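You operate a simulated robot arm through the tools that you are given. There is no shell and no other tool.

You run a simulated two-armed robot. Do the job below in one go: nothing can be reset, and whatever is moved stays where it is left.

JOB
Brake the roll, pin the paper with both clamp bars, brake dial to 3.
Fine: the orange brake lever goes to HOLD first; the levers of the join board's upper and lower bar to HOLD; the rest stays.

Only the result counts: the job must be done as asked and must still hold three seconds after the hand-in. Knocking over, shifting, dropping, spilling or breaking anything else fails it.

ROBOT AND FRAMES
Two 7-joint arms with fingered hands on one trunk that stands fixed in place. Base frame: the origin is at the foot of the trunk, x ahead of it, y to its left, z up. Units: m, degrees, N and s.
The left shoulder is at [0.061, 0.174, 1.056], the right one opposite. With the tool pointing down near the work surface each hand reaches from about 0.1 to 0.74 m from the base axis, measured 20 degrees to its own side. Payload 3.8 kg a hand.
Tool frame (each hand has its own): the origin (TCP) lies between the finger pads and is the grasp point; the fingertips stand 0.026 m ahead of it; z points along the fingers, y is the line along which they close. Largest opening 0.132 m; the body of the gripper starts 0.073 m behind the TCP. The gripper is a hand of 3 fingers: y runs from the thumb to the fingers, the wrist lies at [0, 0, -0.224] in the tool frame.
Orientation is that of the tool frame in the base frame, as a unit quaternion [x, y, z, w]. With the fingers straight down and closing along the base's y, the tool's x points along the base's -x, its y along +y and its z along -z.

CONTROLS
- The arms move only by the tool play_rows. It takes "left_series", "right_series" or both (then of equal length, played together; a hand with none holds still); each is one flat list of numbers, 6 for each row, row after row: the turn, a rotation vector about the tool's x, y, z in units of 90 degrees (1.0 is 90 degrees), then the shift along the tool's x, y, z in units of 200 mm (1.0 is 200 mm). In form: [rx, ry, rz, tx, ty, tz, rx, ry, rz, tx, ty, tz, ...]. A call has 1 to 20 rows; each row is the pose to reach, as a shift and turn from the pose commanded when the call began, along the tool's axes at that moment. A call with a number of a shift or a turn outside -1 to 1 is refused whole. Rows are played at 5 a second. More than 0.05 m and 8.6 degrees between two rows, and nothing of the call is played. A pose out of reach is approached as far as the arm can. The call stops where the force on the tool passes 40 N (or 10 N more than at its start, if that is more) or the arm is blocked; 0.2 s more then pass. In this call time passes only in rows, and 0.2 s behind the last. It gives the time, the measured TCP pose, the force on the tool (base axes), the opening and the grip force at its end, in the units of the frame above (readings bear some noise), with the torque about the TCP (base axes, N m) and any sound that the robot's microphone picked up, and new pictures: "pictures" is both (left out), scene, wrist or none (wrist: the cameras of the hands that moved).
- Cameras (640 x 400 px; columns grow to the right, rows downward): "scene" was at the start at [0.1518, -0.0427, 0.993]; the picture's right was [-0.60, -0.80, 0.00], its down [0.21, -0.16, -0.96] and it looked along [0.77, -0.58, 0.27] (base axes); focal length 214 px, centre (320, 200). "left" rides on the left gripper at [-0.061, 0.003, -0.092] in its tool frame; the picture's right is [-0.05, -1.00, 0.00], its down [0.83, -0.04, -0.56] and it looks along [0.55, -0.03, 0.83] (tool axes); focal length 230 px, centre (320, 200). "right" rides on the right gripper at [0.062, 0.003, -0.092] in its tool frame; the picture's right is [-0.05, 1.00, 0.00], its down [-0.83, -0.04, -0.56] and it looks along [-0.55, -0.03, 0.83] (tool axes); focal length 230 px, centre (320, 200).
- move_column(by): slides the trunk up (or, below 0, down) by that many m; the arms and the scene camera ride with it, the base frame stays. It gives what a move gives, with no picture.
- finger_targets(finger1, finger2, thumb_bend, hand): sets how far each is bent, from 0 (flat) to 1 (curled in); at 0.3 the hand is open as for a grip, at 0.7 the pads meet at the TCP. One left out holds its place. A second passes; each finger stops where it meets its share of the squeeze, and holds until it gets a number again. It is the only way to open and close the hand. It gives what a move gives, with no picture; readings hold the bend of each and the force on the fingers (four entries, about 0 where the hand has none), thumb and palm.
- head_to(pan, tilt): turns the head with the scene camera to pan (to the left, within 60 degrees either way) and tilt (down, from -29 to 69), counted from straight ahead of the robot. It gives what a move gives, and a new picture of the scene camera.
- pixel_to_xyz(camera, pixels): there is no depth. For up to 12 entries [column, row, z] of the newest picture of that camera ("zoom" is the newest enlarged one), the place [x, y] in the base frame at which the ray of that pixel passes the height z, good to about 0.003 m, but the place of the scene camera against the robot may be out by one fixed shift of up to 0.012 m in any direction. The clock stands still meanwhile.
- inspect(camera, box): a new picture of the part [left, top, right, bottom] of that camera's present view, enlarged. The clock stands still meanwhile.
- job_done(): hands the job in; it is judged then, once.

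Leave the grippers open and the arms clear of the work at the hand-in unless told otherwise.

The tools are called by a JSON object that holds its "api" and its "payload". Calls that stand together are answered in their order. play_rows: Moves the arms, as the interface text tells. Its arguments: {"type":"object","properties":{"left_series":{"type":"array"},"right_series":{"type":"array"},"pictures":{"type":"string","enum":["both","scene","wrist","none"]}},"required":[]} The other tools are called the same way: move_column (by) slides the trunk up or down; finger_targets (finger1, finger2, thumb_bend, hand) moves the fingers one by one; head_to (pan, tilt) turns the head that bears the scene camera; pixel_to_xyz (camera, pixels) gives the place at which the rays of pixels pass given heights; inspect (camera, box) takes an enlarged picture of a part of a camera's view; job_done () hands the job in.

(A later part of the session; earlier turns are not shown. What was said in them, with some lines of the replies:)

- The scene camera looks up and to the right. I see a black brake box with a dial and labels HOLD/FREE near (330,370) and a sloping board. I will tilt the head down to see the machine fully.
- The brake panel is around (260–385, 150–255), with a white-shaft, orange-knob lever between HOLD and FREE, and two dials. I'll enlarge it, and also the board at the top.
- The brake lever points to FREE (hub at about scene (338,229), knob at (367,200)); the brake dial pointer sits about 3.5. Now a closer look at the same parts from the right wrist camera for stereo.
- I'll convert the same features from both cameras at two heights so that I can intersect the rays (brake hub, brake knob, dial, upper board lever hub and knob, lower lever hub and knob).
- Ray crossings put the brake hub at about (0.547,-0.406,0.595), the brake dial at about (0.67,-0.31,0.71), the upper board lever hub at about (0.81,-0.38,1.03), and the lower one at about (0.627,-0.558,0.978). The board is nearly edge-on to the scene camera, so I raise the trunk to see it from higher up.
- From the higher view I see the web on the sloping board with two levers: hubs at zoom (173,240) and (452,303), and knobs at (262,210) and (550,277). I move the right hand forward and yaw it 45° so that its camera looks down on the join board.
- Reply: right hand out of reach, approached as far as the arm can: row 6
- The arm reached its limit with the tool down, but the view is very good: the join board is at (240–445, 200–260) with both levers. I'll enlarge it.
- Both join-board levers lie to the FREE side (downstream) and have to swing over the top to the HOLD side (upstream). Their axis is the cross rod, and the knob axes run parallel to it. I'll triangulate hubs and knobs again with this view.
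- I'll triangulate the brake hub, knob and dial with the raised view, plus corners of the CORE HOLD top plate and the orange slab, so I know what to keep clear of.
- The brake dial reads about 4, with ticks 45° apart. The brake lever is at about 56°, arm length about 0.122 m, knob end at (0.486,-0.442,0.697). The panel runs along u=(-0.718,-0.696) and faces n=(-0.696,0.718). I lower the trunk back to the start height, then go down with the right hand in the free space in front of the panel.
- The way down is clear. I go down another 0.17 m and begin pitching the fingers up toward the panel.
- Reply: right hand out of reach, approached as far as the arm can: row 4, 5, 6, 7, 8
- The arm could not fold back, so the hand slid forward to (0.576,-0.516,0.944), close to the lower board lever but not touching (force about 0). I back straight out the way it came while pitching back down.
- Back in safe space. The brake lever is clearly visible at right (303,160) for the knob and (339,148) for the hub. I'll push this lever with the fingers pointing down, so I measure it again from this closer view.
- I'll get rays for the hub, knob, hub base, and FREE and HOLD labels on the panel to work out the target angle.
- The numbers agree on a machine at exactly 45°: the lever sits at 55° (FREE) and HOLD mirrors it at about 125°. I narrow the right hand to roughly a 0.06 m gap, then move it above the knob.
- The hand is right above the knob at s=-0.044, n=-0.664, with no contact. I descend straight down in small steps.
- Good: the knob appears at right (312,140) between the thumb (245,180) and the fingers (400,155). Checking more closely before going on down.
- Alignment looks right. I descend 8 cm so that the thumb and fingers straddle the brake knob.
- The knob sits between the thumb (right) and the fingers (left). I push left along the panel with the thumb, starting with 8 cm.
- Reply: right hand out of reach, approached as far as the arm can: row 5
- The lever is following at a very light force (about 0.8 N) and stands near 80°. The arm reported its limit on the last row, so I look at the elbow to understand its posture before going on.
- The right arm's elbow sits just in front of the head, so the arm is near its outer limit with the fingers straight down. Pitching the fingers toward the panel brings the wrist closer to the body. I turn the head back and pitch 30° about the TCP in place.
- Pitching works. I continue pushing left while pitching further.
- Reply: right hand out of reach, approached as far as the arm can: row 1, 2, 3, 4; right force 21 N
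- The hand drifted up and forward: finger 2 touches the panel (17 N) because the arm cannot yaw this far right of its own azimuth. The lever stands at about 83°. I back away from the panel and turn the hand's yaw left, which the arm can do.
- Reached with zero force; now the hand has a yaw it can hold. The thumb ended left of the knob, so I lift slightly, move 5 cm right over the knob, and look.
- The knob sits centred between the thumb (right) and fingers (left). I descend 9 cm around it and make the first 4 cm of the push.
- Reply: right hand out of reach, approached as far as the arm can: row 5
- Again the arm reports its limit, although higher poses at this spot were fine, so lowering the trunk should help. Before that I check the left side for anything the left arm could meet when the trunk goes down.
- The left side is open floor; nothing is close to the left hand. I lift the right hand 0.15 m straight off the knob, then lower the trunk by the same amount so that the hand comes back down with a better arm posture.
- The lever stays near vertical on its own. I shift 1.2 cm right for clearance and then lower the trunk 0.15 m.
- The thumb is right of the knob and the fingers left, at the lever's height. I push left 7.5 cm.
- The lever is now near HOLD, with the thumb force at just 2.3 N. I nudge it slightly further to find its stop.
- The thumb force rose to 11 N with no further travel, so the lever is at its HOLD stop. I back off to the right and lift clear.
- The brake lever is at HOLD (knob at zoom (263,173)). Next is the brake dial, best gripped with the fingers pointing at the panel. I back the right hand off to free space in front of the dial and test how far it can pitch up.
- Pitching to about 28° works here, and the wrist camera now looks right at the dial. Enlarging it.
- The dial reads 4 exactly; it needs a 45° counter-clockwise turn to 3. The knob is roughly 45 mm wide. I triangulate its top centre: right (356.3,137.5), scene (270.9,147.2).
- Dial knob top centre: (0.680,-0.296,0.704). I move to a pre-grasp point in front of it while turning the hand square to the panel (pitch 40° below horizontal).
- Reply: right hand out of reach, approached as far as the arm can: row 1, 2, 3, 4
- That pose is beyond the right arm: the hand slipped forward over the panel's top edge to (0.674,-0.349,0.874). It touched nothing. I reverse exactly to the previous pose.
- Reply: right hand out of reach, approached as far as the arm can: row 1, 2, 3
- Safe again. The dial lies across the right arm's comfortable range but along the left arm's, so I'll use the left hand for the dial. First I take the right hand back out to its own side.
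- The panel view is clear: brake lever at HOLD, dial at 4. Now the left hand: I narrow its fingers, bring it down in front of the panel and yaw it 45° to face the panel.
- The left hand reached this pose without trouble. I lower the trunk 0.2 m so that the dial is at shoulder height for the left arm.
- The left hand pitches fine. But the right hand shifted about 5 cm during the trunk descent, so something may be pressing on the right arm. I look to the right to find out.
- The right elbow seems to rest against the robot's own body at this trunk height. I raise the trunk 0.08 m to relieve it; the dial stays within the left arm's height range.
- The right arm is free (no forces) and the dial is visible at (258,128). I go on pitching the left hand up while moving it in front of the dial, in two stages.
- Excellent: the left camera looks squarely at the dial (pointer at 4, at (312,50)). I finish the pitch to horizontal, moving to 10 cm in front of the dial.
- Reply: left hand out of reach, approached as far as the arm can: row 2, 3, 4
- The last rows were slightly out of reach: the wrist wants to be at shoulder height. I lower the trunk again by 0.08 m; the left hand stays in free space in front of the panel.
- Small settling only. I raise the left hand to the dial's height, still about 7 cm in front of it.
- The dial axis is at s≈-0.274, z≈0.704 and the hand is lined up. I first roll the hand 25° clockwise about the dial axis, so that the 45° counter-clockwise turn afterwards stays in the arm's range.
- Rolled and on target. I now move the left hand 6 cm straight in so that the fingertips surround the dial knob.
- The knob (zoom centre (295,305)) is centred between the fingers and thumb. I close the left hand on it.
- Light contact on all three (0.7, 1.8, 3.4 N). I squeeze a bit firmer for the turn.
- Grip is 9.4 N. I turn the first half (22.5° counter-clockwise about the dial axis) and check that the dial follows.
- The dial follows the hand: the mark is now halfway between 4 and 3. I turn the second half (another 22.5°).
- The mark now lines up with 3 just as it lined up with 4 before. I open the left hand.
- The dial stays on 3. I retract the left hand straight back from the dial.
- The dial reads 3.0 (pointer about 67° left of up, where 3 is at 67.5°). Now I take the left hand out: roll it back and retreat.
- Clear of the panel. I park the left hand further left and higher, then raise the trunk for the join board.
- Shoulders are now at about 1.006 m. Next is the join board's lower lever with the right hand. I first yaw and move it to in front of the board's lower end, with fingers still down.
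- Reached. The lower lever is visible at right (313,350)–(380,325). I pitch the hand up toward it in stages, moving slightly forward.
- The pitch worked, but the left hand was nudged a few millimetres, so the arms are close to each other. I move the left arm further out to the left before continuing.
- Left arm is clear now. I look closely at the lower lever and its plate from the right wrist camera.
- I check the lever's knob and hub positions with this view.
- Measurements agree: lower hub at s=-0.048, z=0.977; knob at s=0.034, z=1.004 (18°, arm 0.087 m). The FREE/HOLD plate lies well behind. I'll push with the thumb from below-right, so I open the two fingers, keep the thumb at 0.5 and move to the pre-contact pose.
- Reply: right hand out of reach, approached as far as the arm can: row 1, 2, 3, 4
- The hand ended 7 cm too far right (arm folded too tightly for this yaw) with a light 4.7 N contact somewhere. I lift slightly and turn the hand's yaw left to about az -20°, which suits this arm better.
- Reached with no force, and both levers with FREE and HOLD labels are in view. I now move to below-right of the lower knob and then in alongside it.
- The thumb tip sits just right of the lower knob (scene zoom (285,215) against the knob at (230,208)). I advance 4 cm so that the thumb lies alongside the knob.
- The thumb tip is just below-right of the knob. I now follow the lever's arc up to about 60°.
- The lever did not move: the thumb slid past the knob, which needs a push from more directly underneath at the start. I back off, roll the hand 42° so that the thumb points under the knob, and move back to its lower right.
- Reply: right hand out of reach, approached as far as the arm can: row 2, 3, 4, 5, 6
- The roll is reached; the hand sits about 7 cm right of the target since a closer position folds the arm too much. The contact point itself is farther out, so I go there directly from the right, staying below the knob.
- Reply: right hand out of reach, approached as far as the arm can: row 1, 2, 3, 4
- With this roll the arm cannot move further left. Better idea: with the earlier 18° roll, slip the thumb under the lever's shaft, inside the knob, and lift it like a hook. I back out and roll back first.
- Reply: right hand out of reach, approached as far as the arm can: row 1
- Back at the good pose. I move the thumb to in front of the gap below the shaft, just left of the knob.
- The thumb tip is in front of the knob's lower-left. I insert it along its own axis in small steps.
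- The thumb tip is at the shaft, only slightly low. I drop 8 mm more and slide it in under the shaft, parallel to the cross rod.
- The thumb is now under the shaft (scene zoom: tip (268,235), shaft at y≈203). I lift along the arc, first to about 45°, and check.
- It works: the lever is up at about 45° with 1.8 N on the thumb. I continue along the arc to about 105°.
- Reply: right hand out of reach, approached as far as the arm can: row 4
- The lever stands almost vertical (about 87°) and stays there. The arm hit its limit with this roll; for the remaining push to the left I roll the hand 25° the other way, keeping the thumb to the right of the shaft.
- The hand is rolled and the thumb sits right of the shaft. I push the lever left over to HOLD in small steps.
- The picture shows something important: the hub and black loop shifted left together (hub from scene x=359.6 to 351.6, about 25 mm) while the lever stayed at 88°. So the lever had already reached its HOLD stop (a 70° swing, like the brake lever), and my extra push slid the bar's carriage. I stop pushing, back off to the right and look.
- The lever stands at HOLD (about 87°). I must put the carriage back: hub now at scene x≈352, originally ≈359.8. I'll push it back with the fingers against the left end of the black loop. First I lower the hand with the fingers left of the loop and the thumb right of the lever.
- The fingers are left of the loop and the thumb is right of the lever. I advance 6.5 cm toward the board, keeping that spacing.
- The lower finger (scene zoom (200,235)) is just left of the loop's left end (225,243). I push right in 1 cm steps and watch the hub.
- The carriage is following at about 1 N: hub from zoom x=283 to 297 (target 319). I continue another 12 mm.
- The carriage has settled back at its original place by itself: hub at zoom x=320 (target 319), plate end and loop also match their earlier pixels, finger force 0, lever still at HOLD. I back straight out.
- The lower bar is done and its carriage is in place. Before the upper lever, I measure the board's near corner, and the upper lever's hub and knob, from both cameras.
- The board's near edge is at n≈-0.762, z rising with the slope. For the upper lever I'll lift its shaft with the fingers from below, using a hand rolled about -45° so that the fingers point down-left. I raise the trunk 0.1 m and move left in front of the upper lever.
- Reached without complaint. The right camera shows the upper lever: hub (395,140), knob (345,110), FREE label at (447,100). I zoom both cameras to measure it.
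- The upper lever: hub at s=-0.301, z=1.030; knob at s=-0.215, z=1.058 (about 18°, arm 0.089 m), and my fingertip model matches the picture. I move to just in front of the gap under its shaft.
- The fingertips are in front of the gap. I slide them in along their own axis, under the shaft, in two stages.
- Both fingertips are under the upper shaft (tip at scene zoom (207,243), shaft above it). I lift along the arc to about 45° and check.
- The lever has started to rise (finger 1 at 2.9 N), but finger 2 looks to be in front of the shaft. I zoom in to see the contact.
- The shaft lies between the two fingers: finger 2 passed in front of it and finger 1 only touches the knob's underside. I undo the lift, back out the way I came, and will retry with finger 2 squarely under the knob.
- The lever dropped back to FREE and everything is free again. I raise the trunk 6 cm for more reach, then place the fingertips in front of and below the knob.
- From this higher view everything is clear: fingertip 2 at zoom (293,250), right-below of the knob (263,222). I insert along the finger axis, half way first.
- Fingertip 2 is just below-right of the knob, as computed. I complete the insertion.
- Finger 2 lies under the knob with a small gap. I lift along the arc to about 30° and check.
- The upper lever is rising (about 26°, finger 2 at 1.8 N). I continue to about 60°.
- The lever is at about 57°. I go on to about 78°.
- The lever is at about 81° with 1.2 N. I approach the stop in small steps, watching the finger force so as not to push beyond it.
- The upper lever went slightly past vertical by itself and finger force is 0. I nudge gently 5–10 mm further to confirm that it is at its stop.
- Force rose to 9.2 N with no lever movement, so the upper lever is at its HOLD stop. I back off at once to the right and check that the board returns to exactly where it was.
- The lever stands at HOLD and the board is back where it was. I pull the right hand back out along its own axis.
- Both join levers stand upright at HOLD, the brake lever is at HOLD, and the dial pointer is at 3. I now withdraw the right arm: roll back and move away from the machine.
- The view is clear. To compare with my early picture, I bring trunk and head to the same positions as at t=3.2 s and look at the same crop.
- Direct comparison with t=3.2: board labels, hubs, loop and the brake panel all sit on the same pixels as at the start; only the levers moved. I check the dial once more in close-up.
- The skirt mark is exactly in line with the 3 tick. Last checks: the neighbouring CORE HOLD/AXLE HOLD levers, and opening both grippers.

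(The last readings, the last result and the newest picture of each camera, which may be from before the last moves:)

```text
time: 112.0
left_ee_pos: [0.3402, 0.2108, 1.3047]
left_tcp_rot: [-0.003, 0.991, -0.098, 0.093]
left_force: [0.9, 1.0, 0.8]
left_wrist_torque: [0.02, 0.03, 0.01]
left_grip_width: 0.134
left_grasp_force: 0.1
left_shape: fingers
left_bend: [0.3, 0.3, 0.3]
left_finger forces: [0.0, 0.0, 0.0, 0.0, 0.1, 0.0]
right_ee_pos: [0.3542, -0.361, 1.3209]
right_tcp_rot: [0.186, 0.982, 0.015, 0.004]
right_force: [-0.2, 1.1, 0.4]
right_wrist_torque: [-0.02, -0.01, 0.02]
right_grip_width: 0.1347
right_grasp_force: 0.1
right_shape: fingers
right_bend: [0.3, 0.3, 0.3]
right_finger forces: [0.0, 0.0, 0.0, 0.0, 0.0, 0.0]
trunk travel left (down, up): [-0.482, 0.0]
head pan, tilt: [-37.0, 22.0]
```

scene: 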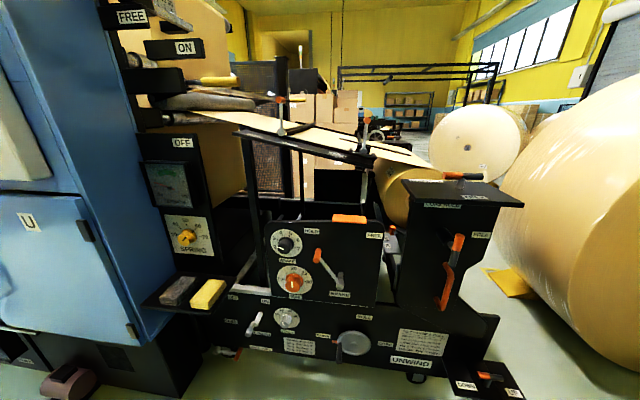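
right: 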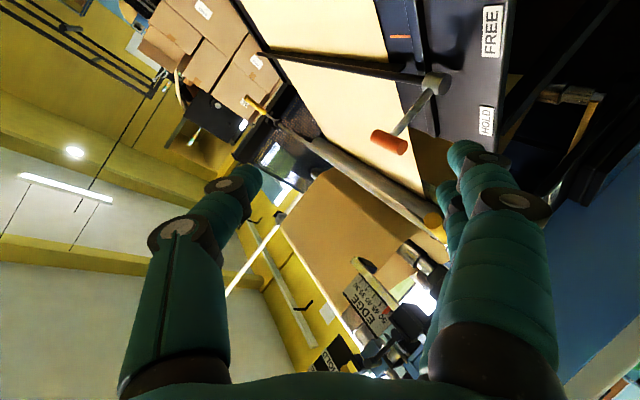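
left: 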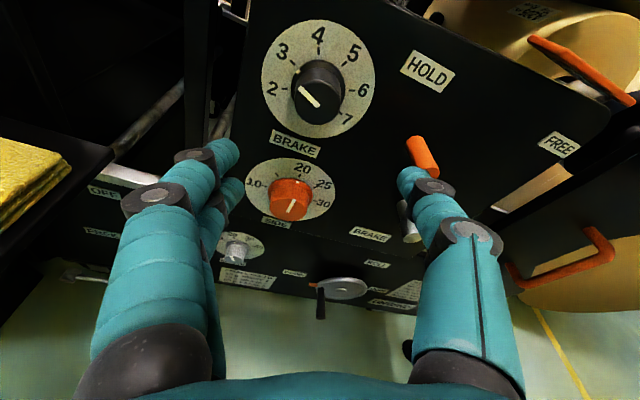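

All neighbouring levers (CORE HOLD, AXLE HOLD) are unchanged, both hands are open and clear, the brake lever and both clamp-bar levers are at HOLD, and the brake dial is at 3. I hand the job in.

{"api": "job_done", "payload": {}}

```text
The job is handed in.
```

I set all four controls as asked and handed the job in:

- **Brake lever:** the orange lever was moved to HOLD first, up against its stop.
- **Brake dial:** it now reads 3. It was at 4; the knob's mark lines up with the 3 tick.
- **Upper clamp bar:** its lever is at HOLD, upright against a hard stop.
- **Lower clamp bar:** its lever is at HOLD, also upright.

For both clamp-bar levers I took the stop as HOLD, because the lever points straight up there rather than right at the HOLD label.

**Disturbances**
- **Lower bar carriage:** I pushed the lower lever past its stop and its sliding carriage moved about 25 mm along the board. I slid it back, and a picture from the same camera position as at the start shows it within about 1 mm of where it began.
- **Upper lever stop test:** pushing on it moved the board about 2 mm, and it returned to within 1 mm.
- **Light contacts:** early on a finger pressed the brake panel at about 17 N. Later the right arm touched something at about 5 N. I saw no change from either.

At the end the core-hold and axle-hold levers and the side dial looked unchanged. Both grippers are open and the arms are clear of the machine.
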